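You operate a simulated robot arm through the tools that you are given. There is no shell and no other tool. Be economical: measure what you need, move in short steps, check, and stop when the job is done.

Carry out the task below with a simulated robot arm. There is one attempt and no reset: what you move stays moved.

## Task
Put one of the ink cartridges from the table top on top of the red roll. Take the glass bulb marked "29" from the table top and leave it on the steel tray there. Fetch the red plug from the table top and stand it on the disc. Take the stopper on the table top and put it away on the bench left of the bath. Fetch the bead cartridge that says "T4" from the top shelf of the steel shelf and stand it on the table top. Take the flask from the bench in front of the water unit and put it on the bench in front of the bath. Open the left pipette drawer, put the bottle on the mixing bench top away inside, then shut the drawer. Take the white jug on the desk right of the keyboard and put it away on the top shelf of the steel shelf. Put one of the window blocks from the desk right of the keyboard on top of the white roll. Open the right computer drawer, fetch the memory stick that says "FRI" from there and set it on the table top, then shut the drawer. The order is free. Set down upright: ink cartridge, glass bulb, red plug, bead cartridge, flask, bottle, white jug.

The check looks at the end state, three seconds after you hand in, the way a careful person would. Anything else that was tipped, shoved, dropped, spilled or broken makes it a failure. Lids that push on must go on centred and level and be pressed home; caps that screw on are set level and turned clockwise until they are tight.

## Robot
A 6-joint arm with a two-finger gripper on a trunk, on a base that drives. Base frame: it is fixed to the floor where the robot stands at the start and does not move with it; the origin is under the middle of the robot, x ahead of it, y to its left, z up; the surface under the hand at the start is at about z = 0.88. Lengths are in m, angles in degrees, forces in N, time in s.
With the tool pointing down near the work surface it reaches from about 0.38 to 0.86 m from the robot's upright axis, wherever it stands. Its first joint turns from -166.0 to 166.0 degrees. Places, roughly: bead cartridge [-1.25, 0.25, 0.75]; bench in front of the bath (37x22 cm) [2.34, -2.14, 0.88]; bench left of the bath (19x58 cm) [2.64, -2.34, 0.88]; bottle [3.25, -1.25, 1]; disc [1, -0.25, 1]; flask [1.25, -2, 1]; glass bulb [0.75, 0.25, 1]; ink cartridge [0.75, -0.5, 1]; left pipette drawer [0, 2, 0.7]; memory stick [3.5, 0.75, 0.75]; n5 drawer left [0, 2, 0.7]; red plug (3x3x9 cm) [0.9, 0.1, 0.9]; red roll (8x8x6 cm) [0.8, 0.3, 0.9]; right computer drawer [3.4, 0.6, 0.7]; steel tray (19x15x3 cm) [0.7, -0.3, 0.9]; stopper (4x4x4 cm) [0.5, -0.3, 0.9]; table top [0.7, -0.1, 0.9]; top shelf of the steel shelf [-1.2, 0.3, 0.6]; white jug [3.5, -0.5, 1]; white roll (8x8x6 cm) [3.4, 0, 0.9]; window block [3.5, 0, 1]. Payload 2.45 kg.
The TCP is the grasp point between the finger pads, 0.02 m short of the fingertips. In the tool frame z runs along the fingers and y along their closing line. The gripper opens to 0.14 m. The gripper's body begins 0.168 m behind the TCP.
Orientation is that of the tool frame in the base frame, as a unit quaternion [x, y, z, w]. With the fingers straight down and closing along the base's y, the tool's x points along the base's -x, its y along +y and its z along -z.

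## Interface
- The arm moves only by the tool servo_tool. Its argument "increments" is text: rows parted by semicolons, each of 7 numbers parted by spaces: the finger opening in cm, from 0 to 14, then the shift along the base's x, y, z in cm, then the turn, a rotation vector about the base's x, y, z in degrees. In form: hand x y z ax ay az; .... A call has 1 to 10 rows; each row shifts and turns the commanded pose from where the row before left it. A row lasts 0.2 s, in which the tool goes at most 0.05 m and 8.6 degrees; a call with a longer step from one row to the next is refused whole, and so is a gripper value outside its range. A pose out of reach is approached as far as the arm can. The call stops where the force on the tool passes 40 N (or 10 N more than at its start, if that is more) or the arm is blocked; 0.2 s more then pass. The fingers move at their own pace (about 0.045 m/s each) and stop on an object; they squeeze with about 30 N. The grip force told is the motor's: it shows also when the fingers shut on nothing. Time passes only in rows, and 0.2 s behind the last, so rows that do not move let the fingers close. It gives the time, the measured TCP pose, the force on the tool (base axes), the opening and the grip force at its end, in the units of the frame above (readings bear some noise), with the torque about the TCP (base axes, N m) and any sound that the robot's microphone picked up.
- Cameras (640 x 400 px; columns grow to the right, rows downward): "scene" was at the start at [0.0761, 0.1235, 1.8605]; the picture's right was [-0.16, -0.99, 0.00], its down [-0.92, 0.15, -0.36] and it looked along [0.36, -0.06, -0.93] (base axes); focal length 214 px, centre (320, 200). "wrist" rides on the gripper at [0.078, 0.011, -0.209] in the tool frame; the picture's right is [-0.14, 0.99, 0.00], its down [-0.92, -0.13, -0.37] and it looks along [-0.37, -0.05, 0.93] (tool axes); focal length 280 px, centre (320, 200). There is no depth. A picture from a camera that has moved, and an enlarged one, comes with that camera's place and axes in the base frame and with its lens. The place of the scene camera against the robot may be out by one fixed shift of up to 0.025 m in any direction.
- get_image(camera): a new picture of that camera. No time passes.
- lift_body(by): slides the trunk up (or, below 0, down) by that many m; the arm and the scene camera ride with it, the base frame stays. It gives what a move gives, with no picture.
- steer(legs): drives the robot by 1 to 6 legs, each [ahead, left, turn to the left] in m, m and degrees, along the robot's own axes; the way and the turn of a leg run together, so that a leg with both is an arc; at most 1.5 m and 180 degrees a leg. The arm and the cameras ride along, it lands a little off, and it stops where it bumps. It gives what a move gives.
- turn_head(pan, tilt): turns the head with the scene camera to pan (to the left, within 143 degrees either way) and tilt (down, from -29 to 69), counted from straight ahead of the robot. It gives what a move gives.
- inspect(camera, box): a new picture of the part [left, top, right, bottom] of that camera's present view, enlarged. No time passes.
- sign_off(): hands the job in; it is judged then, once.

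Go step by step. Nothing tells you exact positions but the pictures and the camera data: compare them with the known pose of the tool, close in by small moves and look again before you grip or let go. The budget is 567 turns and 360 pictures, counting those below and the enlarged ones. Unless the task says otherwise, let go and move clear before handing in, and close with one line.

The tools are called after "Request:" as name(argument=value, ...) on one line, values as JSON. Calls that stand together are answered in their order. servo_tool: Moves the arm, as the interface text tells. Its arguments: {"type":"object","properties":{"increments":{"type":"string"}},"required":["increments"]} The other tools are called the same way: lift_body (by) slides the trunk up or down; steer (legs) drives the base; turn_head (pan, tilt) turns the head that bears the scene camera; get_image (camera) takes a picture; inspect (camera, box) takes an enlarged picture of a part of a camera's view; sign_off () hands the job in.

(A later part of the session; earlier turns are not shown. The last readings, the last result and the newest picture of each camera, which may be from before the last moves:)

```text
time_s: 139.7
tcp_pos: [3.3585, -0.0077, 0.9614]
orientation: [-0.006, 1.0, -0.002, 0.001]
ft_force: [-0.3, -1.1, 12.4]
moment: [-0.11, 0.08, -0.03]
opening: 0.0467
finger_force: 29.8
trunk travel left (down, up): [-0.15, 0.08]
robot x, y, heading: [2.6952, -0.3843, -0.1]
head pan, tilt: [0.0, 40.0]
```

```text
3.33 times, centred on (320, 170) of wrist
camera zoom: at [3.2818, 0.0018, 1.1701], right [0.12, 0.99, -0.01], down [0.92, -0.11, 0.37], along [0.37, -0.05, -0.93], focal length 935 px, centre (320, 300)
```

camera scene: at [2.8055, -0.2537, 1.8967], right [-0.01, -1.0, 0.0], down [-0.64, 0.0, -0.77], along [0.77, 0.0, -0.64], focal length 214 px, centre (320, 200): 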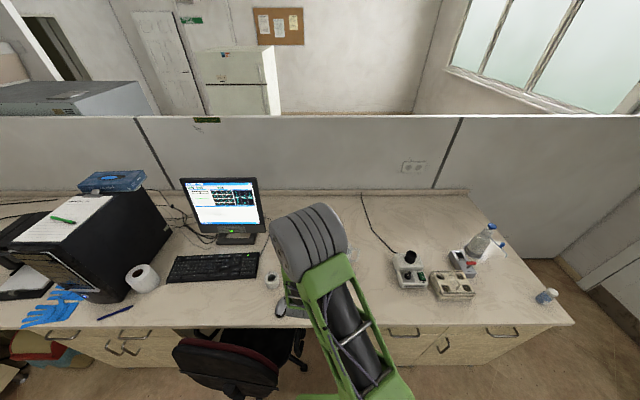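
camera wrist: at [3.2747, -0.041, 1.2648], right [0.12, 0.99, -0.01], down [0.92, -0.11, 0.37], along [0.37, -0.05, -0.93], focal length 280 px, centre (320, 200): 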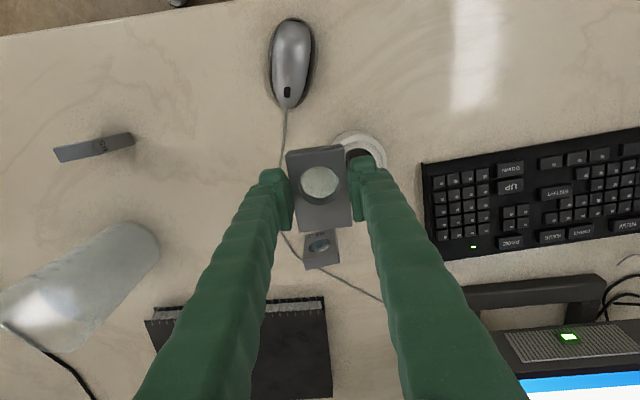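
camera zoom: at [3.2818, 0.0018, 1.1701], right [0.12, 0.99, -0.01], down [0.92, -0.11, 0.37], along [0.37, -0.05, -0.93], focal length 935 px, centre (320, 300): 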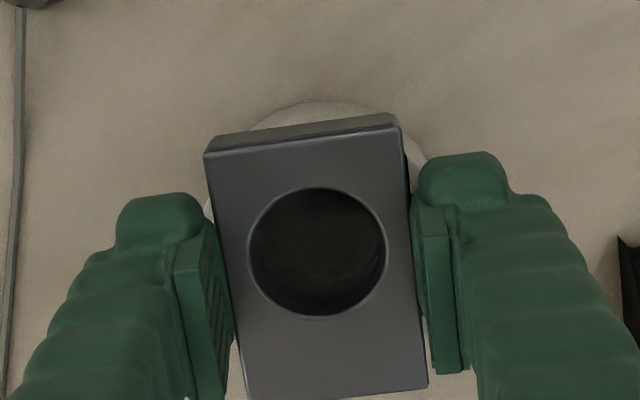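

Contact, and the window sits over the roll's hole. I release and rise.

Request:
servo_tool(increments="5.5 0 0 0.1 0 0 0;6.5 0 0 0 0 0 0;8 0 0 0 0 0 0;9 0 0 3 0 0 0;9 0 0 4 0 0 0;9 0 0 4 0 0 0;9 0 -3 3 0 0 0")

Request:
get_image(camera="wrist")

```text
time_s: 141.2
tcp_pos: [3.3582, -0.0381, 1.1004]
orientation: [-0.006, 1.0, -0.003, 0.0]
ft_force: [-0.1, -0.4, 0.2]
moment: [0.05, 0.02, -0.03]
opening: 0.0901
finger_force: 0.0
trunk travel left (down, up): [-0.15, 0.08]
robot x, y, heading: [2.6949, -0.3846, 0.3]
head pan, tilt: [0.0, 40.0]
```

```text
285 pictures are left
camera wrist: at [3.281, -0.0285, 1.3095], right [0.12, 0.99, -0.01], down [0.92, -0.11, 0.37], along [0.37, -0.05, -0.93], focal length 280 px, centre (320, 200)
```

wrist: 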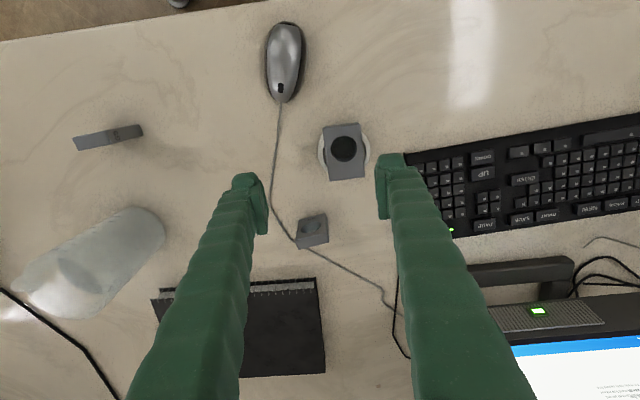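

The window block rests on the roll. Next the jug at about (3.477, -0.379), top near z 1.035: I go above it and turn the fingers so they close along x, away from the handle.

Request:
servo_tool(increments="14 0 0 4.5 0 0 0;14 1 -3 3 0 0 -8.5;14 1.2 -4 0 0 0 -8.5;14 1.2 -4 0 0 0 -8.5;14 1.2 -4 0 0 0 -8.5;14 1.2 -4 0 0 0 -8.5;14 1.2 -4 0 0 0 -8.5;14 1.2 -4 0 0 0 -8.5;14 1.2 -4 0 0 0 -8.5;14 1.2 -3 0 0 0 -8.5")

Request:
servo_tool(increments="14 0 0 0 0 0 -8.5;14 0 0 0 0 0 -5;14 0 0 0 0 0 0")

Request:
get_image(camera="wrist")

```text
time_s: 143.4
tcp_pos: [3.4652, -0.3805, 1.1748]
orientation: [0.615, 0.788, -0.002, -0.002]
ft_force: [0.2, 0.4, 0.7]
moment: [0.03, 0.01, 0.0]
opening: 0.1401
finger_force: 0.0
trunk travel left (down, up): [-0.15, 0.08]
robot x, y, heading: [2.6931, -0.3864, -0.1]
head pan, tilt: [0.0, 40.0]
```

```text
time_s: 144.2
tcp_pos: [3.4658, -0.3794, 1.1755]
orientation: [0.703, 0.712, -0.002, -0.003]
ft_force: [0.0, 0.3, -0.1]
moment: [0.02, -0.01, 0.03]
opening: 0.1398
finger_force: 0.1
trunk travel left (down, up): [-0.15, 0.08]
robot x, y, heading: [2.6979, -0.3843, -0.1]
head pan, tilt: [0.0, 40.0]
```

```text
284 pictures are left
camera wrist: at [3.4775, -0.3019, 1.3844], right [0.99, -0.13, -0.01], down [-0.11, -0.92, 0.37], along [-0.05, -0.37, -0.93], focal length 280 px, centre (320, 200)
```

wrist: 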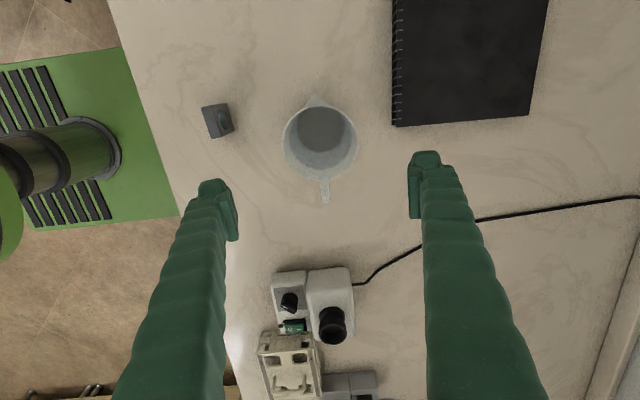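

Jug axis is about (3.467, -0.367). I centre, lower to z 0.985 and close on the body.

Request:
servo_tool(increments="14 0.1 1.2 -3 0 0 0;14 0 0 -4 0 0 0;14 0 0 -4 0 0 0;14 0 0 -4 0 0 0;14 0 0 -4 0 0 0;14 0 0 0 0 0 0")

Request:
get_image(camera="wrist")

```text
time_s: 145.7
tcp_pos: [3.4654, -0.3674, 0.9854]
orientation: [0.702, 0.712, -0.002, -0.003]
ft_force: [-0.5, 0.1, -0.4]
moment: [0.0, 0.01, -0.02]
opening: 0.1403
finger_force: 0.1
trunk travel left (down, up): [-0.15, 0.08]
robot x, y, heading: [2.6929, -0.3834, 0.0]
head pan, tilt: [0.0, 40.0]
```

```text
283 pictures are left
camera wrist: at [3.4776, -0.29, 1.1941], right [0.99, -0.12, -0.01], down [-0.11, -0.92, 0.37], along [-0.05, -0.37, -0.93], focal length 280 px, centre (320, 200)
```

wrist: 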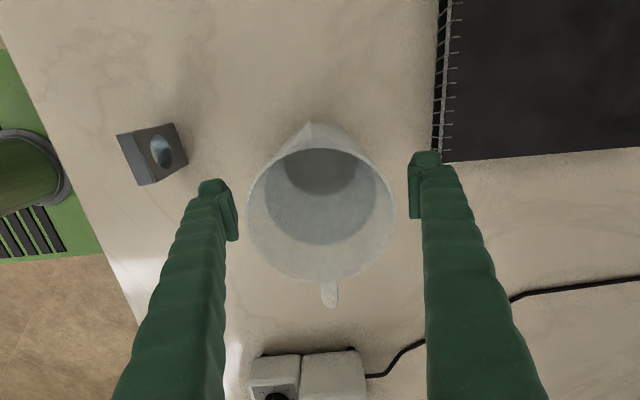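

Request:
servo_tool(increments="8 0 0 0 0 0 0;6 0 0 0 0 0 0;0 0 0 0 0 0 0;0 0 0 0 0 0 0;0 0 0 0 0 0 0;0 0 0 0 0 0 0")

Request:
get_image(camera="wrist")

```text
time_s: 147.1
tcp_pos: [3.4657, -0.3672, 0.986]
orientation: [0.702, 0.712, -0.002, -0.002]
ft_force: [1.5, 1.2, 0.8]
moment: [0.04, -0.08, 0.0]
opening: 0.1021
finger_force: 29.7
trunk travel left (down, up): [-0.15, 0.08]
robot x, y, heading: [2.6939, -0.385, 0.2]
head pan, tilt: [0.0, 40.0]
```

```text
282 pictures are left
camera wrist: at [3.4779, -0.29, 1.1942], right [0.99, -0.12, -0.01], down [-0.11, -0.92, 0.37], along [-0.05, -0.37, -0.93], focal length 280 px, centre (320, 200)
```

wrist: 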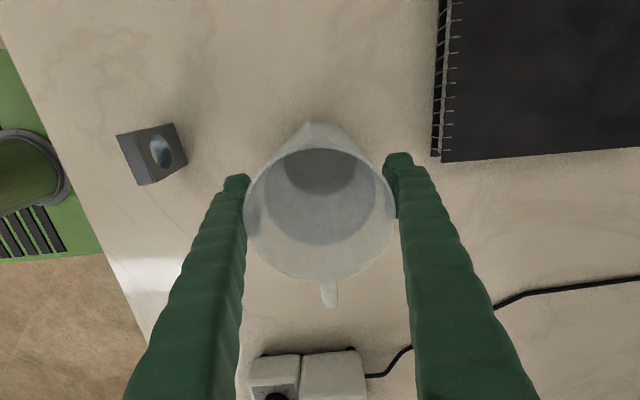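

The jug is held. I lift it, tuck the arm and back away from the desk.

Request:
servo_tool(increments="0 0 0 3 0 0 0;0 0 0 4 0 0 0;0 0 0 4 0 0 0;0 -2 0 4 0 0 0;0 -4.5 0 1 0 0 0;0 -4.5 0 0 0 0 0;0 -4.5 0 0 0 0 0;0 -4.5 0 0 0 0 0;0 -4.5 0 0 0 0 0;0 -4.5 0 0 0 0 0")

Request:
get_image(camera="wrist")

```text
time_s: 149.2
tcp_pos: [3.1751, -0.3684, 1.143]
orientation: [0.702, 0.712, -0.003, -0.002]
ft_force: [-0.3, 0.5, -7.5]
moment: [0.07, -0.03, 0.01]
opening: 0.1023
finger_force: 30.0
trunk travel left (down, up): [-0.15, 0.08]
robot x, y, heading: [2.6966, -0.3826, 0.1]
head pan, tilt: [0.0, 40.0]
```

```text
281 pictures are left
camera wrist: at [3.1861, -0.2907, 1.351], right [0.99, -0.12, -0.01], down [-0.11, -0.92, 0.37], along [-0.05, -0.37, -0.93], focal length 280 px, centre (320, 200)
```

wrist: 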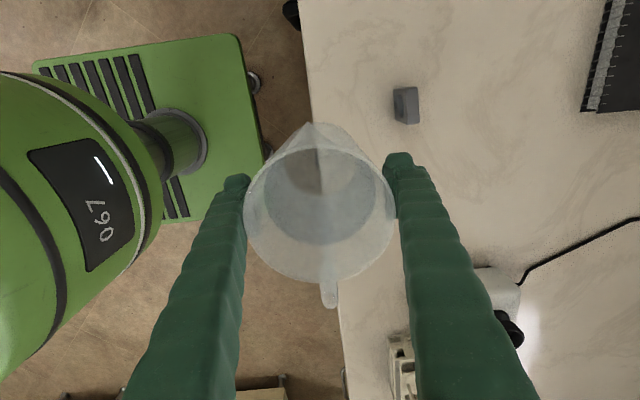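

Request:
steer(legs=[[-0.75, 0, 0], [0, 0, 180]])

```text
time_s: 160.6
tcp_pos: [1.4636, -0.3978, 1.1406]
orientation: [0.71, -0.705, 0.004, -0.003]
ft_force: [0.4, -0.1, -6.9]
moment: [-0.09, 0.01, -0.01]
opening: 0.1018
finger_force: 30.2
trunk travel left (down, up): [-0.15, 0.08]
robot x, y, heading: [1.9457, -0.3864, 179.9]
head pan, tilt: [0.0, 40.0]
```

Request:
steer(legs=[[0, -1.27, 0]])

Request:
turn_head(pan=0, tilt=45)

Request:
get_image(camera="scene")

```text
time_s: 172.1
tcp_pos: [1.4551, 0.8663, 1.1421]
orientation: [0.718, -0.696, 0.003, -0.003]
ft_force: [-0.7, 0.1, -7.1]
moment: [-0.07, -0.01, -0.01]
opening: 0.1018
finger_force: 30.1
trunk travel left (down, up): [-0.15, 0.08]
robot x, y, heading: [1.934, 0.8923, -178.9]
head pan, tilt: [0.0, 40.0]
```

```text
time_s: 172.7
tcp_pos: [1.4544, 0.8661, 1.1416]
orientation: [0.719, -0.695, 0.002, -0.002]
ft_force: [0.6, 0.0, -6.1]
moment: [-0.1, 0.0, 0.0]
opening: 0.1019
finger_force: 30.2
trunk travel left (down, up): [-0.15, 0.08]
robot x, y, heading: [1.9369, 0.8917, -178.7]
head pan, tilt: [0.0, 45.0]
```

```text
280 pictures are left
camera scene: at [1.8581, 0.7423, 1.8893], right [-0.02, 1.0, 0.0], down [0.71, 0.01, -0.71], along [-0.71, -0.01, -0.71], focal length 214 px, centre (320, 200)
```

scene: 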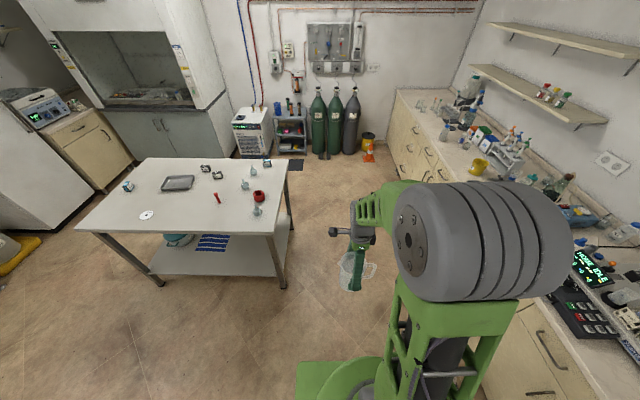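

Request:
steer(legs=[[0, 0, -1.3], [1.3, 0, 0], [0.95, 0, 0]])

Request:
get_image(camera="scene")

```text
time_s: 184.1
tcp_pos: [-0.7693, 0.9029, 1.1404]
orientation: [-0.703, 0.711, -0.002, 0.002]
ft_force: [-0.2, 0.3, -7.4]
moment: [-0.06, -0.02, -0.02]
opening: 0.1016
finger_force: 29.6
trunk travel left (down, up): [-0.15, 0.08]
robot x, y, heading: [-0.2889, 0.9089, 178.7]
head pan, tilt: [0.0, 45.0]
```

```text
279 pictures are left
camera scene: at [-0.372, 0.7625, 1.8893], right [0.02, 1.0, 0.0], down [0.71, -0.02, -0.71], along [-0.71, 0.02, -0.71], focal length 214 px, centre (320, 200)
```

scene: 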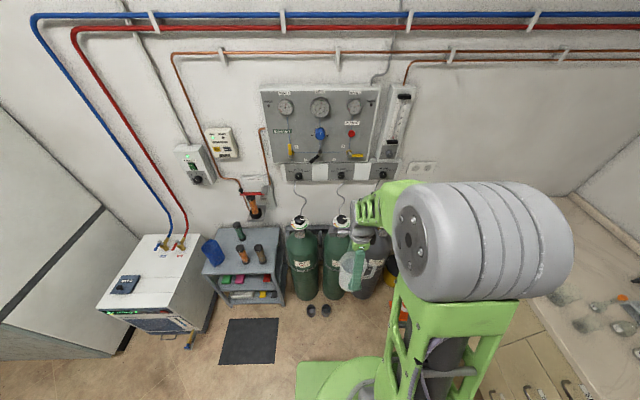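

Request:
steer(legs=[[0, 0.6, 1.3]])

Request:
turn_head(pan=10, tilt=55)

Request:
get_image(camera="scene")

Request:
get_image(camera="wrist")

```text
time_s: 189.7
tcp_pos: [-0.7728, 0.2941, 1.1416]
orientation: [0.715, -0.699, 0.002, -0.003]
ft_force: [-0.4, 0.0, -7.7]
moment: [-0.08, -0.02, -0.02]
opening: 0.1016
finger_force: 29.7
trunk travel left (down, up): [-0.15, 0.08]
robot x, y, heading: [-0.2918, 0.3148, -179.5]
head pan, tilt: [0.0, 45.0]
```

```text
time_s: 190.5
tcp_pos: [-0.7734, 0.2941, 1.1409]
orientation: [0.715, -0.699, 0.003, -0.004]
ft_force: [0.5, 0.6, -6.3]
moment: [-0.09, -0.04, 0.01]
opening: 0.1017
finger_force: 30.0
trunk travel left (down, up): [-0.15, 0.08]
robot x, y, heading: [-0.2919, 0.314, -179.7]
head pan, tilt: [10.0, 55.0]
```

```text
278 pictures are left
camera scene: at [-0.3612, 0.1527, 1.8759], right [-0.18, 0.98, 0.0], down [0.81, 0.15, -0.57], along [-0.56, -0.1, -0.82], focal length 214 px, centre (320, 200)
```

scene: 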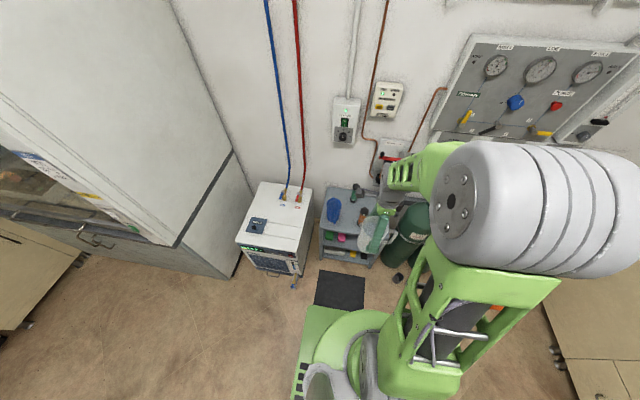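

```text
277 pictures are left
camera wrist: at [-0.7825, 0.215, 1.3501], right [-0.99, 0.12, -0.01], down [0.1, 0.92, 0.37], along [0.05, 0.37, -0.93], focal length 280 px, centre (320, 200)
```

wrist: 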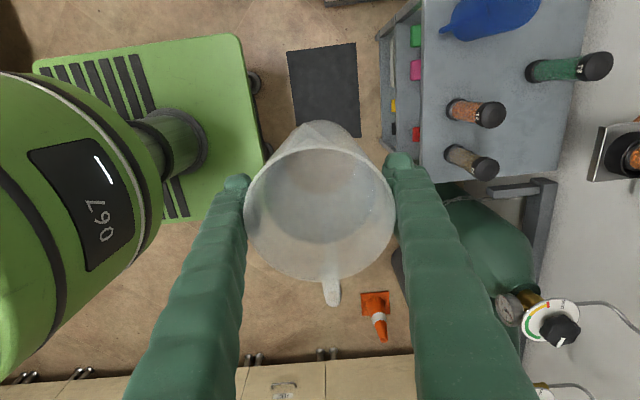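

The wrist camera sees the shelf top with three cartridges and a blue vessel. I enlarge it.

Request:
inspect(camera="wrist", box=[380, 0, 640, 200])

Request:
inspect(camera="scene", box=[300, 170, 400, 270])

```text
2.00 times, centred on (510, 100) of wrist
camera zoom: at [-0.7825, 0.215, 1.3501], right [-0.99, 0.12, -0.01], down [0.1, 0.92, 0.37], along [0.05, 0.37, -0.93], focal length 561 px, centre (-60, 400)
```

zoom: 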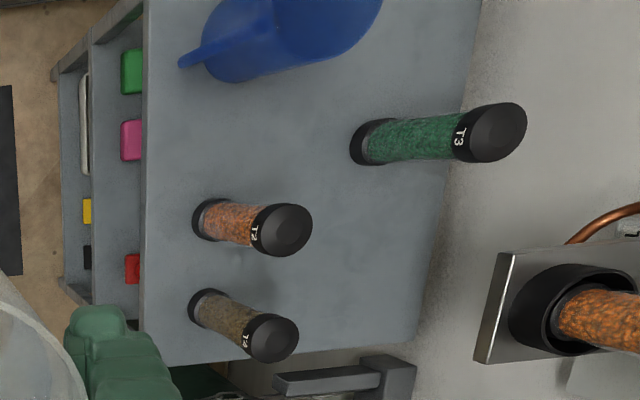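

```text
4.00 times, centred on (350, 220) of scene
camera zoom: at [-0.3612, 0.1527, 1.8759], right [-0.18, 0.98, 0.0], down [0.81, 0.15, -0.57], along [-0.56, -0.1, -0.82], focal length 858 px, centre (200, 120)
```

zoom: 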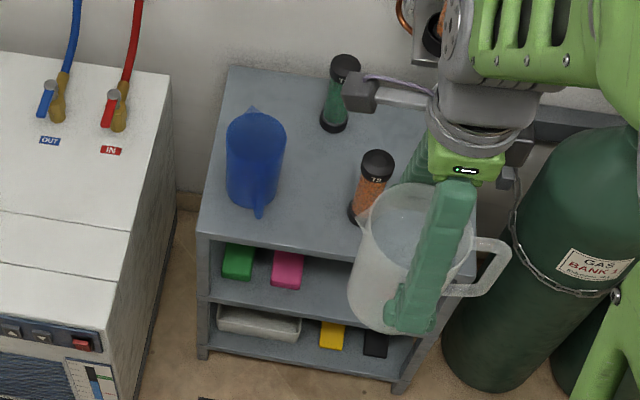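

T4 is the front one at the far (+y) end. I drive 13 cm nearer and stretch a little to see the free spot behind T4 and the wall holder there.

Request:
steer(legs=[[0.13, 0, 0]])

Request:
servo_tool(increments="0 -4 1.5 0 0 0 0;0 -4 1.5 0 0 0 0;0 -3 1.5 0 0 0 0;0 0 0 0 0 0 0")

Request:
get_image(camera="wrist")

Request:
turn_head(pan=-10, tilt=45)

Request:
get_image(camera="scene")

```text
time_s: 191.8
tcp_pos: [-0.9052, 0.2929, 1.1408]
orientation: [0.714, -0.7, 0.003, -0.003]
ft_force: [0.3, -0.3, -6.0]
moment: [-0.09, -0.06, -0.01]
opening: 0.1018
finger_force: 29.3
trunk travel left (down, up): [-0.15, 0.08]
robot x, y, heading: [-0.424, 0.313, -179.7]
head pan, tilt: [10.0, 55.0]
```

```text
time_s: 192.8
tcp_pos: [-1.0137, 0.3388, 1.1391]
orientation: [0.715, -0.7, 0.003, -0.003]
ft_force: [-0.5, -0.4, -6.9]
moment: [-0.06, 0.03, -0.04]
opening: 0.1019
finger_force: 29.7
trunk travel left (down, up): [-0.15, 0.08]
robot x, y, heading: [-0.4209, 0.3115, -179.9]
head pan, tilt: [10.0, 55.0]
```

```text
274 pictures are left
camera wrist: at [-1.0246, 0.2605, 1.3486], right [-0.99, 0.12, -0.01], down [0.1, 0.92, 0.37], along [0.05, 0.37, -0.93], focal length 280 px, centre (320, 200)
```

wrist: 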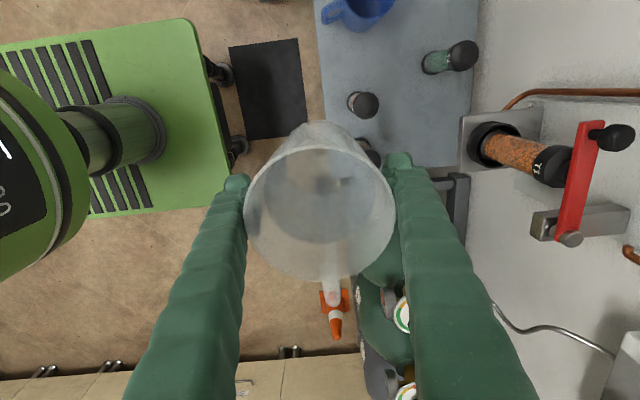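

```text
time_s: 193.6
tcp_pos: [-1.0149, 0.3387, 1.1391]
orientation: [0.715, -0.699, 0.002, -0.003]
ft_force: [0.8, 0.4, -7.4]
moment: [-0.08, 0.01, -0.01]
opening: 0.1018
finger_force: 29.8
trunk travel left (down, up): [-0.15, 0.08]
robot x, y, heading: [-0.4266, 0.3121, -179.6]
head pan, tilt: [-10.0, 45.0]
```

```text
273 pictures are left
camera scene: at [-0.5019, 0.1784, 1.8893], right [0.17, 0.99, 0.0], down [0.7, -0.12, -0.71], along [-0.7, 0.12, -0.71], focal length 214 px, centre (320, 200)
```

scene: 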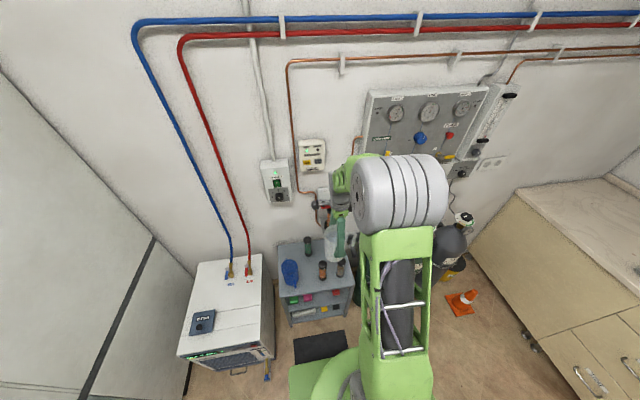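

The wall holder blocks the spot behind T4, so T4 must go first. I will park the jug on the table for the moment: I pull back, turn around and look at the table.

Request:
servo_tool(increments="0 4 -1 0 0 0 0;0 4 -1 0 0 0 0;0 4 -1 0 0 0 0;0 0 0 0 0 0 0")

Request:
steer(legs=[[-0.12, 0, 0], [0, 0, 180]])

Request:
get_image(camera="scene")

Request:
get_image(camera="wrist")

```text
time_s: 194.6
tcp_pos: [-0.8961, 0.3107, 1.1391]
orientation: [0.714, -0.7, 0.003, -0.002]
ft_force: [0.8, 0.3, -6.4]
moment: [-0.1, 0.02, 0.0]
opening: 0.1018
finger_force: 30.0
trunk travel left (down, up): [-0.15, 0.08]
robot x, y, heading: [-0.4228, 0.313, -179.7]
head pan, tilt: [-10.0, 45.0]
```

```text
time_s: 202.9
tcp_pos: [0.1664, 0.2668, 1.1391]
orientation: [0.736, 0.677, -0.002, -0.002]
ft_force: [0.4, -0.4, -7.3]
moment: [0.07, -0.02, 0.02]
opening: 0.1018
finger_force: 30.0
trunk travel left (down, up): [-0.15, 0.08]
robot x, y, heading: [-0.3059, 0.3109, -5.6]
head pan, tilt: [-10.0, 45.0]
```

```text
272 pictures are left
camera scene: at [-0.1896, 0.4224, 1.8893], right [-0.27, -0.96, 0.0], down [-0.68, 0.19, -0.71], along [0.68, -0.19, -0.71], focal length 214 px, centre (320, 200)
```

scene: 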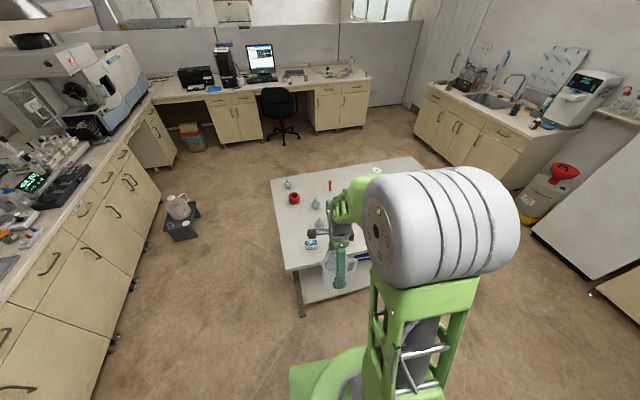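

```text
271 pictures are left
camera wrist: at [0.186, 0.3426, 1.3488], right [0.98, -0.22, -0.01], down [-0.2, -0.91, 0.37], along [-0.09, -0.36, -0.93], focal length 280 px, centre (320, 200)
```

wrist: 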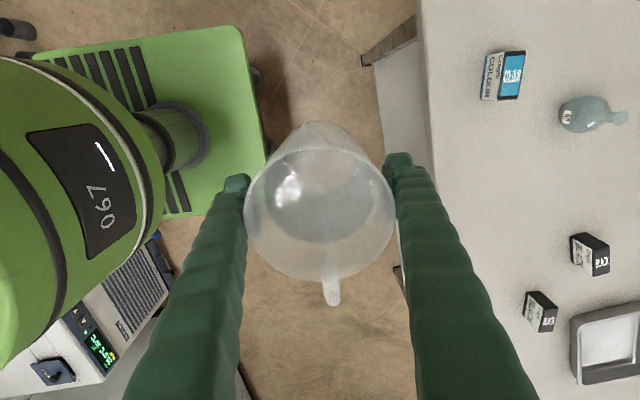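

Request:
servo_tool(increments="0 3.4 -2.1 0 0 0 0;0 3.4 -2.1 0 0 0 0;0 3.4 -2.1 0 0 0 0;0 3.4 -2.1 0 0 0 0;0 3.4 -2.1 0 0 0 0;0 3.4 -2.1 0 0 0 0;0 3.4 -2.1 0 0 0 0;0 3.6 -2 0 0 0 0;0 0 0 -4 0 0 0;0 0 0 -4 0 0 0")

Request:
get_image(camera="wrist")

```text
time_s: 205.1
tcp_pos: [0.443, 0.1001, 1.0557]
orientation: [0.736, 0.677, -0.003, -0.004]
ft_force: [0.4, -0.4, -7.2]
moment: [0.06, 0.04, -0.02]
opening: 0.1017
finger_force: 29.9
trunk travel left (down, up): [-0.15, 0.08]
robot x, y, heading: [-0.3003, 0.3133, -5.6]
head pan, tilt: [-10.0, 45.0]
```

```text
270 pictures are left
camera wrist: at [0.4627, 0.175, 1.2654], right [0.98, -0.22, -0.01], down [-0.2, -0.91, 0.37], along [-0.09, -0.36, -0.93], focal length 280 px, centre (320, 200)
```

wrist: 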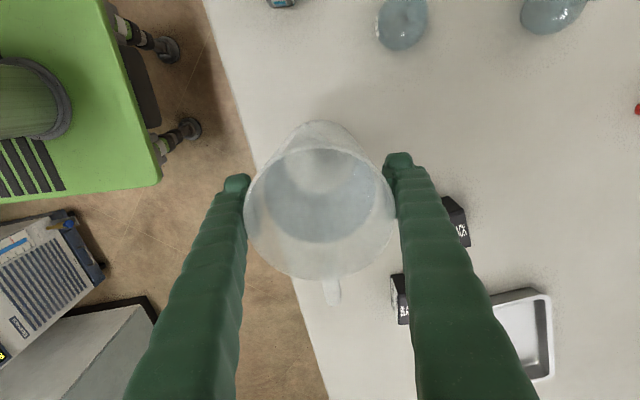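

Request:
servo_tool(increments="0 1.5 0 -3 0 0 0;0 0 0 -2 0 0 0;0 0 0 -0.7 0 0 0;0 0 0 -0.4 0 0 0;0 0 0 -0.3 0 0 0;0 0 0 0 0 0 0")

```text
time_s: 206.5
tcp_pos: [0.4544, 0.0981, 0.9961]
orientation: [0.736, 0.677, -0.003, -0.003]
ft_force: [-0.2, 0.3, -7.0]
moment: [0.05, 0.03, -0.01]
opening: 0.1013
finger_force: 29.5
trunk travel left (down, up): [-0.15, 0.08]
robot x, y, heading: [-0.3044, 0.312, -5.5]
head pan, tilt: [-10.0, 45.0]
```

Request:
servo_tool(increments="0 0 0 -0.4 0 0 0;0 0 0 -0.4 0 0 0;0 0 0 -0.3 0 0 0;0 0 0 0 0 0 0")

```text
time_s: 207.5
tcp_pos: [0.4551, 0.0985, 0.9873]
orientation: [0.735, 0.678, -0.002, -0.001]
ft_force: [-2.3, 1.2, 15.0]
moment: [-0.72, 0.42, -0.08]
opening: 0.1018
finger_force: 30.3
trunk travel left (down, up): [-0.15, 0.08]
robot x, y, heading: [-0.3043, 0.3136, -5.7]
head pan, tilt: [-10.0, 45.0]
```

The jug stands. I release, rise, and head back for T4.

Request:
servo_tool(increments="12 0 0 0.2 0 0 0;13.5 0 0 0 0 0 0;14 0 0 0 0 0 0;14 0 0 4 0 0 0;14 0 0 4 0 0 0;14 0 0 4 0 0 0;14 0 0 4 0 0 0;14 -4 1 1 0 0 0;14 -4.5 1 0 0 0 0;14 -4.5 1 0 0 0 0")

Request:
get_image(camera="wrist")

```text
time_s: 209.7
tcp_pos: [0.3213, 0.127, 1.157]
orientation: [0.735, 0.678, -0.002, -0.002]
ft_force: [0.3, 1.1, -0.5]
moment: [-0.02, -0.02, -0.04]
opening: 0.1402
finger_force: 0.1
trunk travel left (down, up): [-0.15, 0.08]
robot x, y, heading: [-0.304, 0.3108, -5.6]
head pan, tilt: [-10.0, 45.0]
```

```text
269 pictures are left
camera wrist: at [0.3417, 0.2043, 1.3669], right [0.98, -0.22, -0.01], down [-0.2, -0.91, 0.37], along [-0.09, -0.36, -0.93], focal length 280 px, centre (320, 200)
```

wrist: 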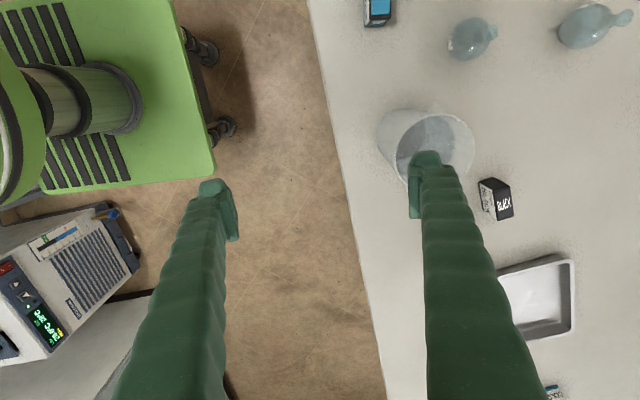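

Request:
steer(legs=[[0, 0, 180], [0.12, 0.0, 5]])

Request:
get_image(camera="wrist")

```text
time_s: 218.2
tcp_pos: [-1.0591, 0.471, 1.1566]
orientation: [-0.699, 0.715, -0.004, 0.003]
ft_force: [-0.1, 0.1, -0.6]
moment: [0.02, -0.07, -0.03]
opening: 0.1399
finger_force: 0.1
trunk travel left (down, up): [-0.15, 0.08]
robot x, y, heading: [-0.4199, 0.322, 178.0]
head pan, tilt: [-10.0, 45.0]
```

```text
268 pictures are left
camera wrist: at [-1.0727, 0.3919, 1.365], right [-0.99, 0.16, -0.01], down [0.15, 0.92, 0.37], along [0.07, 0.36, -0.93], focal length 280 px, centre (320, 200)
```

wrist: 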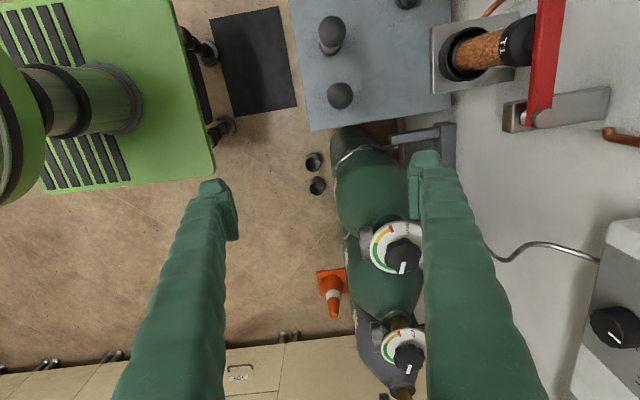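

T4 stands at about (-1.10, 0.405), T2 11 cm beside it. I lower the trunk and move above T4.

Request:
lift_body(by=-0.12)

Request:
servo_tool(increments="12 -2 -3.3 0 0 0 0;10 -2 -3.3 0 0 0 0;8 0 0 -4 0 0 0;8 0 0 -4 0 0 0;8 0 0 0 0 0 0")

Request:
get_image(camera="wrist")

Request:
get_image(camera="scene")

```text
time_s: 219.7
tcp_pos: [-1.0582, 0.4704, 1.0363]
orientation: [-0.699, 0.715, -0.002, 0.003]
ft_force: [-0.2, -0.5, -0.6]
moment: [-0.03, -0.01, 0.0]
opening: 0.1398
finger_force: 0.1
trunk travel left (down, up): [-0.03, 0.2]
robot x, y, heading: [-0.4199, 0.3232, 178.1]
head pan, tilt: [-10.0, 45.0]
```

```text
time_s: 220.9
tcp_pos: [-1.0986, 0.4034, 0.9562]
orientation: [-0.699, 0.715, -0.003, 0.003]
ft_force: [0.4, 0.2, -0.3]
moment: [0.0, 0.0, -0.02]
opening: 0.0799
finger_force: 0.0
trunk travel left (down, up): [-0.03, 0.2]
robot x, y, heading: [-0.4256, 0.3205, 178.0]
head pan, tilt: [-10.0, 45.0]
```

```text
267 pictures are left
camera wrist: at [-1.1117, 0.3242, 1.1658], right [-0.99, 0.16, -0.01], down [0.15, 0.92, 0.37], along [0.07, 0.36, -0.93], focal length 280 px, centre (320, 200)
```

wrist: 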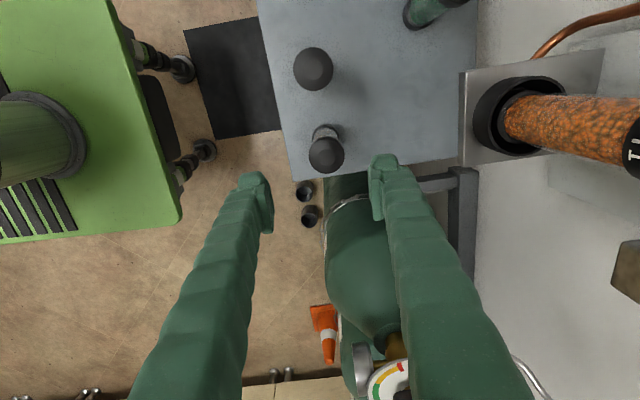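

```text
266 pictures are left
camera scene: at [-0.5046, 0.1928, 1.7694], right [0.21, 0.98, 0.0], down [0.69, -0.15, -0.71], along [-0.69, 0.15, -0.71], focal length 214 px, centre (320, 200)
```

scene: 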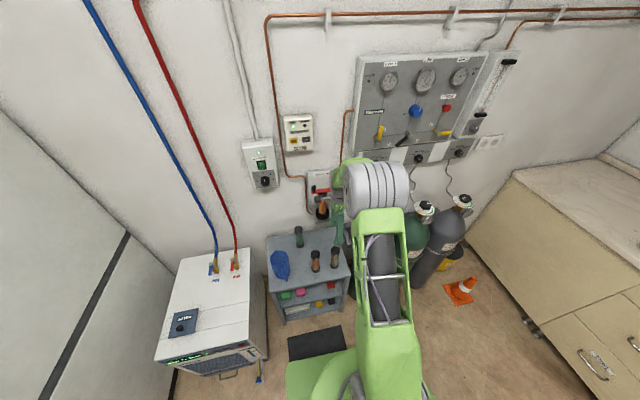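

Request:
servo_tool(increments="8 -0.3 0.3 -4 0 0 0;8 0 0 -4 0 0 0;8 0 0 -4 0 0 0;8 0 0 -3 0 0 0;8 0 0 0 0 0 0")

Request:
get_image(camera="wrist")

Request:
inspect(camera="scene", box=[250, 200, 390, 320])

```text
time_s: 222.1
tcp_pos: [-1.0997, 0.4064, 0.8067]
orientation: [-0.699, 0.715, -0.003, 0.002]
ft_force: [-0.6, 0.0, -0.5]
moment: [0.0, 0.02, 0.01]
opening: 0.0801
finger_force: 0.1
trunk travel left (down, up): [-0.03, 0.2]
robot x, y, heading: [-0.417, 0.3227, 177.9]
head pan, tilt: [-10.0, 45.0]
```

```text
265 pictures are left
camera wrist: at [-1.1138, 0.328, 1.0165], right [-0.99, 0.16, -0.01], down [0.15, 0.92, 0.37], along [0.07, 0.36, -0.93], focal length 280 px, centre (320, 200)
```

wrist: 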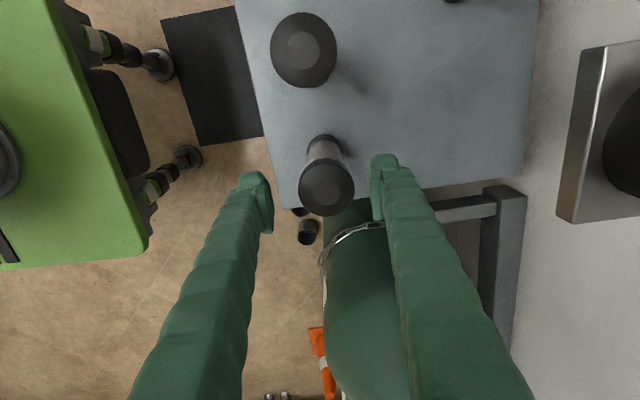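

```text
3.33 times, centred on (320, 260) of scene
camera zoom: at [-0.5046, 0.1929, 1.7694], right [0.21, 0.98, 0.0], down [0.69, -0.15, -0.71], along [-0.69, 0.15, -0.71], focal length 715 px, centre (320, 0)
```

zoom: 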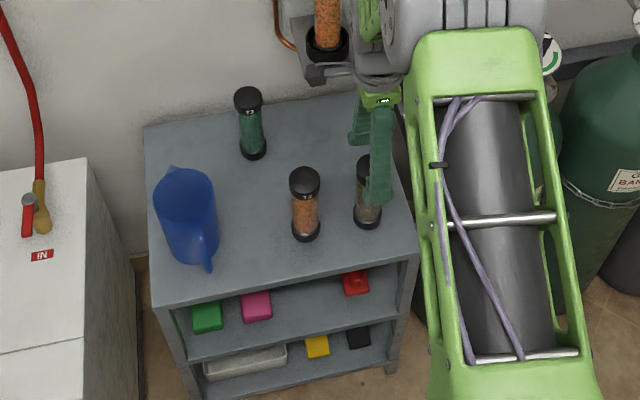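

I lower onto the cap height and grip.

Request:
servo_tool(increments="8 -0.4 0.1 -2 0 0 0;8 0 0 -1.7 0 0 0;4 0 0 0 0 0 0;2 0 0 0 0 0 0;0 0 0 0 0 0 0;0 0 0 0 0 0 0;0 0 0 0 0 0 0")

Request:
get_image(camera="wrist")

Request:
inspect(camera="scene", box=[310, 200, 380, 280])

```text
time_s: 223.7
tcp_pos: [-1.1043, 0.4073, 0.769]
orientation: [-0.699, 0.715, -0.003, 0.002]
ft_force: [-1.3, 0.3, 1.5]
moment: [-0.01, 0.09, 0.0]
opening: 0.0485
finger_force: 29.6
trunk travel left (down, up): [-0.03, 0.2]
robot x, y, heading: [-0.4212, 0.3227, 177.9]
head pan, tilt: [-10.0, 45.0]
```

```text
263 pictures are left
camera wrist: at [-1.117, 0.3286, 0.979], right [-0.99, 0.16, -0.01], down [0.15, 0.92, 0.37], along [0.07, 0.36, -0.93], focal length 280 px, centre (320, 200)
```

wrist: 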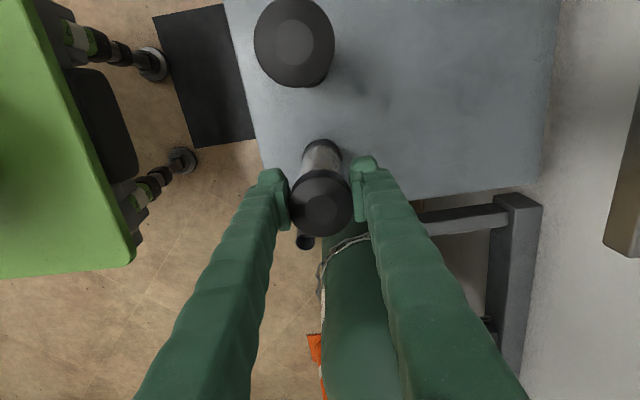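

```text
5.00 times, centred on (345, 240) of scene
camera zoom: at [-0.5047, 0.1929, 1.7693], right [0.21, 0.98, 0.0], down [0.69, -0.15, -0.71], along [-0.69, 0.15, -0.71], focal length 1072 px, centre (195, 0)
```

zoom: 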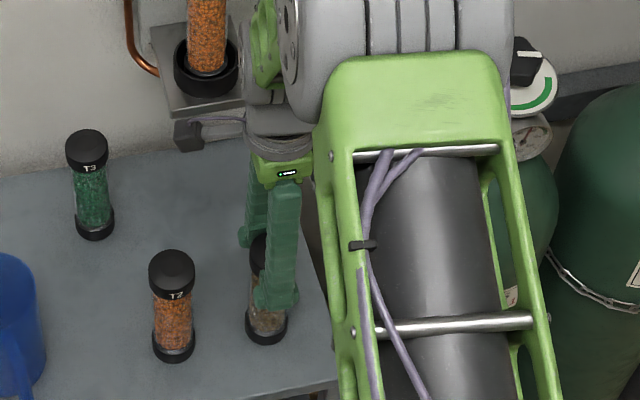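

T4 is gripped by its cap. I lift it clear.

Request:
servo_tool(increments="0 0 0 3 0 0 0;0 0 0 4 0 0 0;0 0 0 4 0 0 0;0 0 0 4 0 0 0;0 0 0 4 0 0 0;0 4 -1 2 0 0 0;0 4 -1 0 0 0 0;0 4 -1 0 0 0 0")

Request:
lift_body(by=0.12)

Request:
get_image(camera="wrist")

```text
time_s: 225.5
tcp_pos: [-0.9825, 0.3768, 0.979]
orientation: [-0.698, 0.716, -0.002, 0.003]
ft_force: [0.8, -0.7, -3.2]
moment: [-0.01, -0.02, -0.02]
opening: 0.0486
finger_force: 30.1
trunk travel left (down, up): [-0.03, 0.2]
robot x, y, heading: [-0.4189, 0.3234, 178.0]
head pan, tilt: [-10.0, 45.0]
```

```text
time_s: 227.0
tcp_pos: [-0.9823, 0.3778, 1.0974]
orientation: [-0.699, 0.715, -0.004, 0.003]
ft_force: [0.3, -0.4, -3.3]
moment: [-0.02, -0.02, 0.0]
opening: 0.0485
finger_force: 29.4
trunk travel left (down, up): [-0.15, 0.08]
robot x, y, heading: [-0.4216, 0.317, 177.8]
head pan, tilt: [-10.0, 45.0]
```

```text
261 pictures are left
camera wrist: at [-0.9968, 0.2992, 1.3072], right [-0.99, 0.16, -0.01], down [0.15, 0.92, 0.37], along [0.07, 0.36, -0.93], focal length 280 px, centre (320, 200)
```

wrist: 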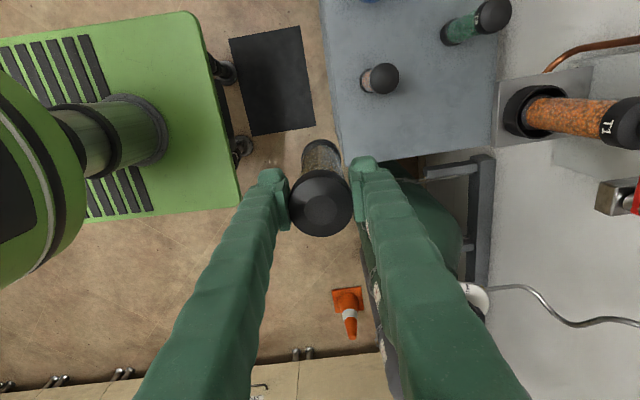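

Request:
steer(legs=[[-0.12, 0, 0], [0, 0, -178]])

Request:
get_image(camera="wrist")

```text
time_s: 235.4
tcp_pos: [0.2625, 0.3226, 1.0973]
orientation: [0.677, 0.736, -0.003, -0.003]
ft_force: [0.9, -0.1, -3.5]
moment: [0.05, -0.02, 0.02]
opening: 0.0485
finger_force: 30.3
trunk travel left (down, up): [-0.15, 0.08]
robot x, y, heading: [-0.299, 0.3194, 3.8]
head pan, tilt: [-10.0, 45.0]
```

```text
260 pictures are left
camera wrist: at [0.27, 0.4006, 1.3075], right [1.0, -0.06, -0.01], down [-0.05, -0.93, 0.37], along [-0.03, -0.37, -0.93], focal length 280 px, centre (320, 200)
```

wrist: 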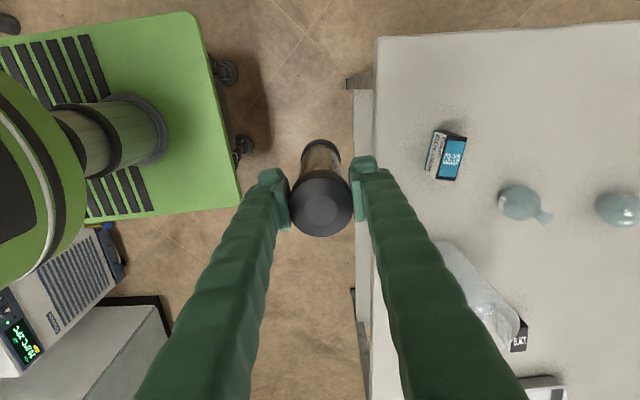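

I set T4 in the free left front corner of the table, about (0.44, 0.39).

Request:
servo_tool(increments="0 0 3.4 3 0 0 0;0 1 3.4 0 0 0 0;0 4.2 0 0 0 0 0;0 4.2 0 0 0 0 0;0 4.2 0 0 0 0 0;0 4.2 0 0 0 0 0;0 0 0 -4 0 0 0;0 0 0 -3 0 0 0;0 0 0 0 0 0 0")

Request:
get_image(camera="wrist")

```text
time_s: 237.4
tcp_pos: [0.4417, 0.3889, 1.0573]
orientation: [0.678, 0.735, -0.003, -0.003]
ft_force: [-0.2, -0.1, -1.8]
moment: [-0.01, -0.01, -0.02]
opening: 0.0484
finger_force: 30.2
trunk travel left (down, up): [-0.15, 0.08]
robot x, y, heading: [-0.3009, 0.3192, 4.0]
head pan, tilt: [-10.0, 45.0]
```

```text
259 pictures are left
camera wrist: at [0.4485, 0.4679, 1.2661], right [1.0, -0.06, -0.01], down [-0.05, -0.93, 0.37], along [-0.03, -0.37, -0.93], focal length 280 px, centre (320, 200)
```

wrist: 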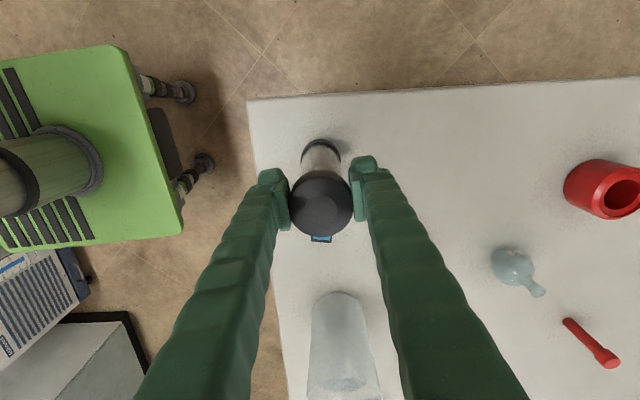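

Request:
servo_tool(increments="0 0 0.2 -2.5 0 0 0;0 0 0 -1 0 0 0;0 0 0 -0.4 0 0 0;0 0 0 -0.4 0 0 0;0 0 0 -0.4 0 0 0;0 0 0 0 0 0 0")

```text
time_s: 238.8
tcp_pos: [0.4397, 0.3931, 1.0127]
orientation: [0.677, 0.736, -0.001, -0.001]
ft_force: [5.0, -0.2, 32.1]
moment: [-0.14, -0.15, 0.01]
opening: 0.0488
finger_force: 30.0
trunk travel left (down, up): [-0.15, 0.08]
robot x, y, heading: [-0.3034, 0.3201, 3.9]
head pan, tilt: [-10.0, 45.0]
```

Request:
servo_tool(increments="0 0 0 0.3 0 0 0;6 0 0 0 0 0 0;8 0 0 0 0 0 0;8 0 0 0 0 0 0;8 0 0 4 0 0 0;10 0 0 4 0 0 0;14 0 0 4 0 0 0;14 0 -4 3 0 0 0")

Request:
get_image(camera="wrist")

```text
time_s: 240.6
tcp_pos: [0.4391, 0.3537, 1.1636]
orientation: [0.677, 0.736, -0.003, -0.003]
ft_force: [-0.4, -0.1, 0.4]
moment: [0.03, -0.04, 0.0]
opening: 0.1401
finger_force: 0.1
trunk travel left (down, up): [-0.15, 0.08]
robot x, y, heading: [-0.3029, 0.3149, 3.7]
head pan, tilt: [-10.0, 45.0]
```

```text
258 pictures are left
camera wrist: at [0.4458, 0.4316, 1.3736], right [1.0, -0.06, -0.01], down [-0.05, -0.93, 0.37], along [-0.03, -0.37, -0.93], focal length 280 px, centre (320, 200)
```

wrist: 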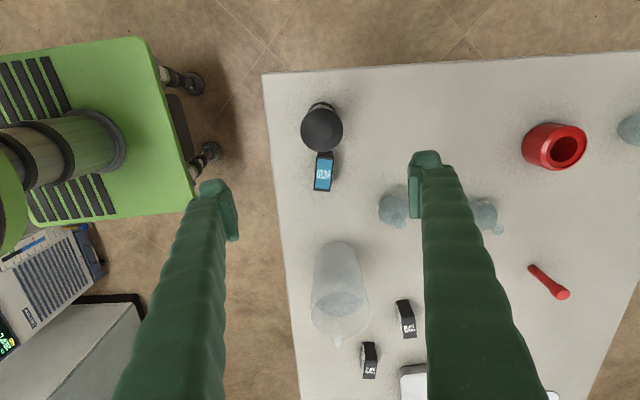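

T4 stands in the corner. Now back to the jug at (0.455, 0.0985).

Request:
servo_tool(increments="14 0.3 -4.25 0 0 0 0;14 0.3 -4.25 0 0 0 0;14 0.3 -4.25 0 0 0 0;14 0.3 -4.25 0 0 0 0;14 0.2 -4.25 0 0 0 0;14 0.2 -4.25 0 0 0 0;14 0 0 -3 0 0 0;14 0 0 0 0 0 0")

Request:
get_image(camera="wrist")

```text
time_s: 242.4
tcp_pos: [0.4567, 0.097, 1.1336]
orientation: [0.678, 0.735, -0.003, -0.003]
ft_force: [-0.2, 1.0, -0.2]
moment: [0.04, -0.02, -0.01]
opening: 0.14
finger_force: 0.0
trunk travel left (down, up): [-0.15, 0.08]
robot x, y, heading: [-0.304, 0.3182, 4.0]
head pan, tilt: [-10.0, 45.0]
```

```text
257 pictures are left
camera wrist: at [0.4629, 0.1751, 1.343], right [1.0, -0.06, -0.01], down [-0.05, -0.93, 0.37], along [-0.03, -0.37, -0.93], focal length 280 px, centre (320, 200)
```

wrist: 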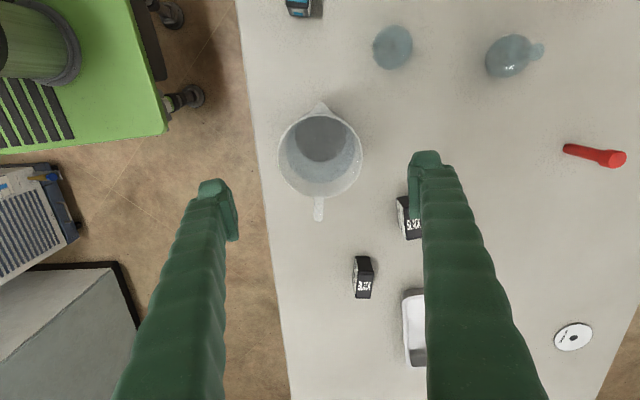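

Request:
servo_tool(increments="14 0 0.6 -3 0 0 0;14 0 0 -4 0 0 0;14 0 0 -4 0 0 0;14 0 0 -3.7 0 0 0;11 0 0 0 0 0 0;8 0 0 0 0 0 0;4 0 0 0 0 0 0;4 0 0 0 0 0 0;4 0 0 0 0 0 0")

Request:
get_image(camera="wrist")

```text
time_s: 244.4
tcp_pos: [0.458, 0.1027, 0.9889]
orientation: [0.677, 0.736, -0.003, -0.003]
ft_force: [-1.6, -0.5, -0.3]
moment: [-0.07, -0.03, -0.07]
opening: 0.1042
finger_force: 29.3
trunk travel left (down, up): [-0.15, 0.08]
robot x, y, heading: [-0.2966, 0.3162, 3.8]
head pan, tilt: [-10.0, 45.0]
```

```text
256 pictures are left
camera wrist: at [0.4643, 0.1815, 1.1977], right [1.0, -0.06, -0.01], down [-0.05, -0.93, 0.37], along [-0.03, -0.37, -0.93], focal length 280 px, centre (320, 200)
```

wrist: 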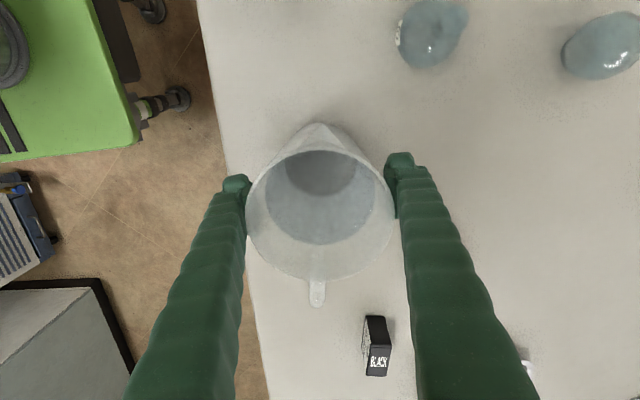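

Jug gripped again. I lift, tuck and turn back to the shelf.

Request:
servo_tool(increments="0 0 0 3 0 0 0;0 0 0 4 0 0 0;0 0 0 4 0 0 0;0 0 0 4 0 0 0;0 -4 2.5 0 0 0 0;0 -4 2.5 0 0 0 0;0 -4 2.5 0 0 0 0;0 -4 2.5 0 0 0 0;0 -4 2.5 0 0 0 0;0 -4 2.5 0 0 0 0")

Request:
steer(legs=[[0, 0, 176], [0.12, 0, 0]])

Request:
get_image(camera="wrist")

```text
time_s: 246.6
tcp_pos: [0.2178, 0.2534, 1.1374]
orientation: [0.678, 0.736, -0.003, -0.002]
ft_force: [-0.5, -0.2, -7.2]
moment: [0.07, -0.09, -0.02]
opening: 0.1043
finger_force: 30.1
trunk travel left (down, up): [-0.15, 0.08]
robot x, y, heading: [-0.3048, 0.3197, 4.0]
head pan, tilt: [-10.0, 45.0]
```

```text
time_s: 255.1
tcp_pos: [-0.9386, 0.4048, 1.1358]
orientation: [0.72, -0.694, 0.003, -0.003]
ft_force: [-0.5, 0.2, -7.9]
moment: [-0.08, -0.03, -0.02]
opening: 0.104
finger_force: 29.9
trunk travel left (down, up): [-0.15, 0.08]
robot x, y, heading: [-0.4207, 0.314, -179.0]
head pan, tilt: [-10.0, 45.0]
```

```text
255 pictures are left
camera wrist: at [-0.9486, 0.3258, 1.3454], right [-0.99, 0.1, -0.01], down [0.09, 0.92, 0.37], along [0.05, 0.37, -0.93], focal length 280 px, centre (320, 200)
```

wrist: 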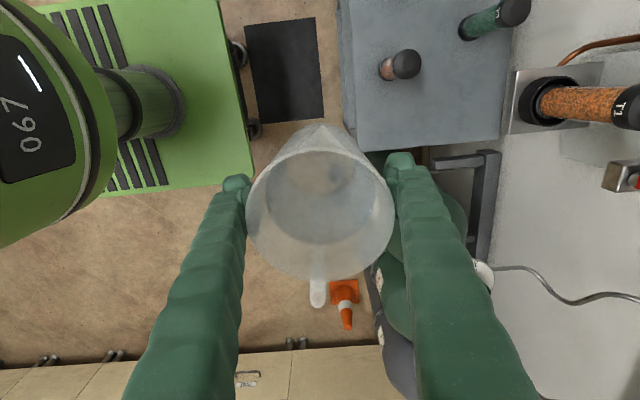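

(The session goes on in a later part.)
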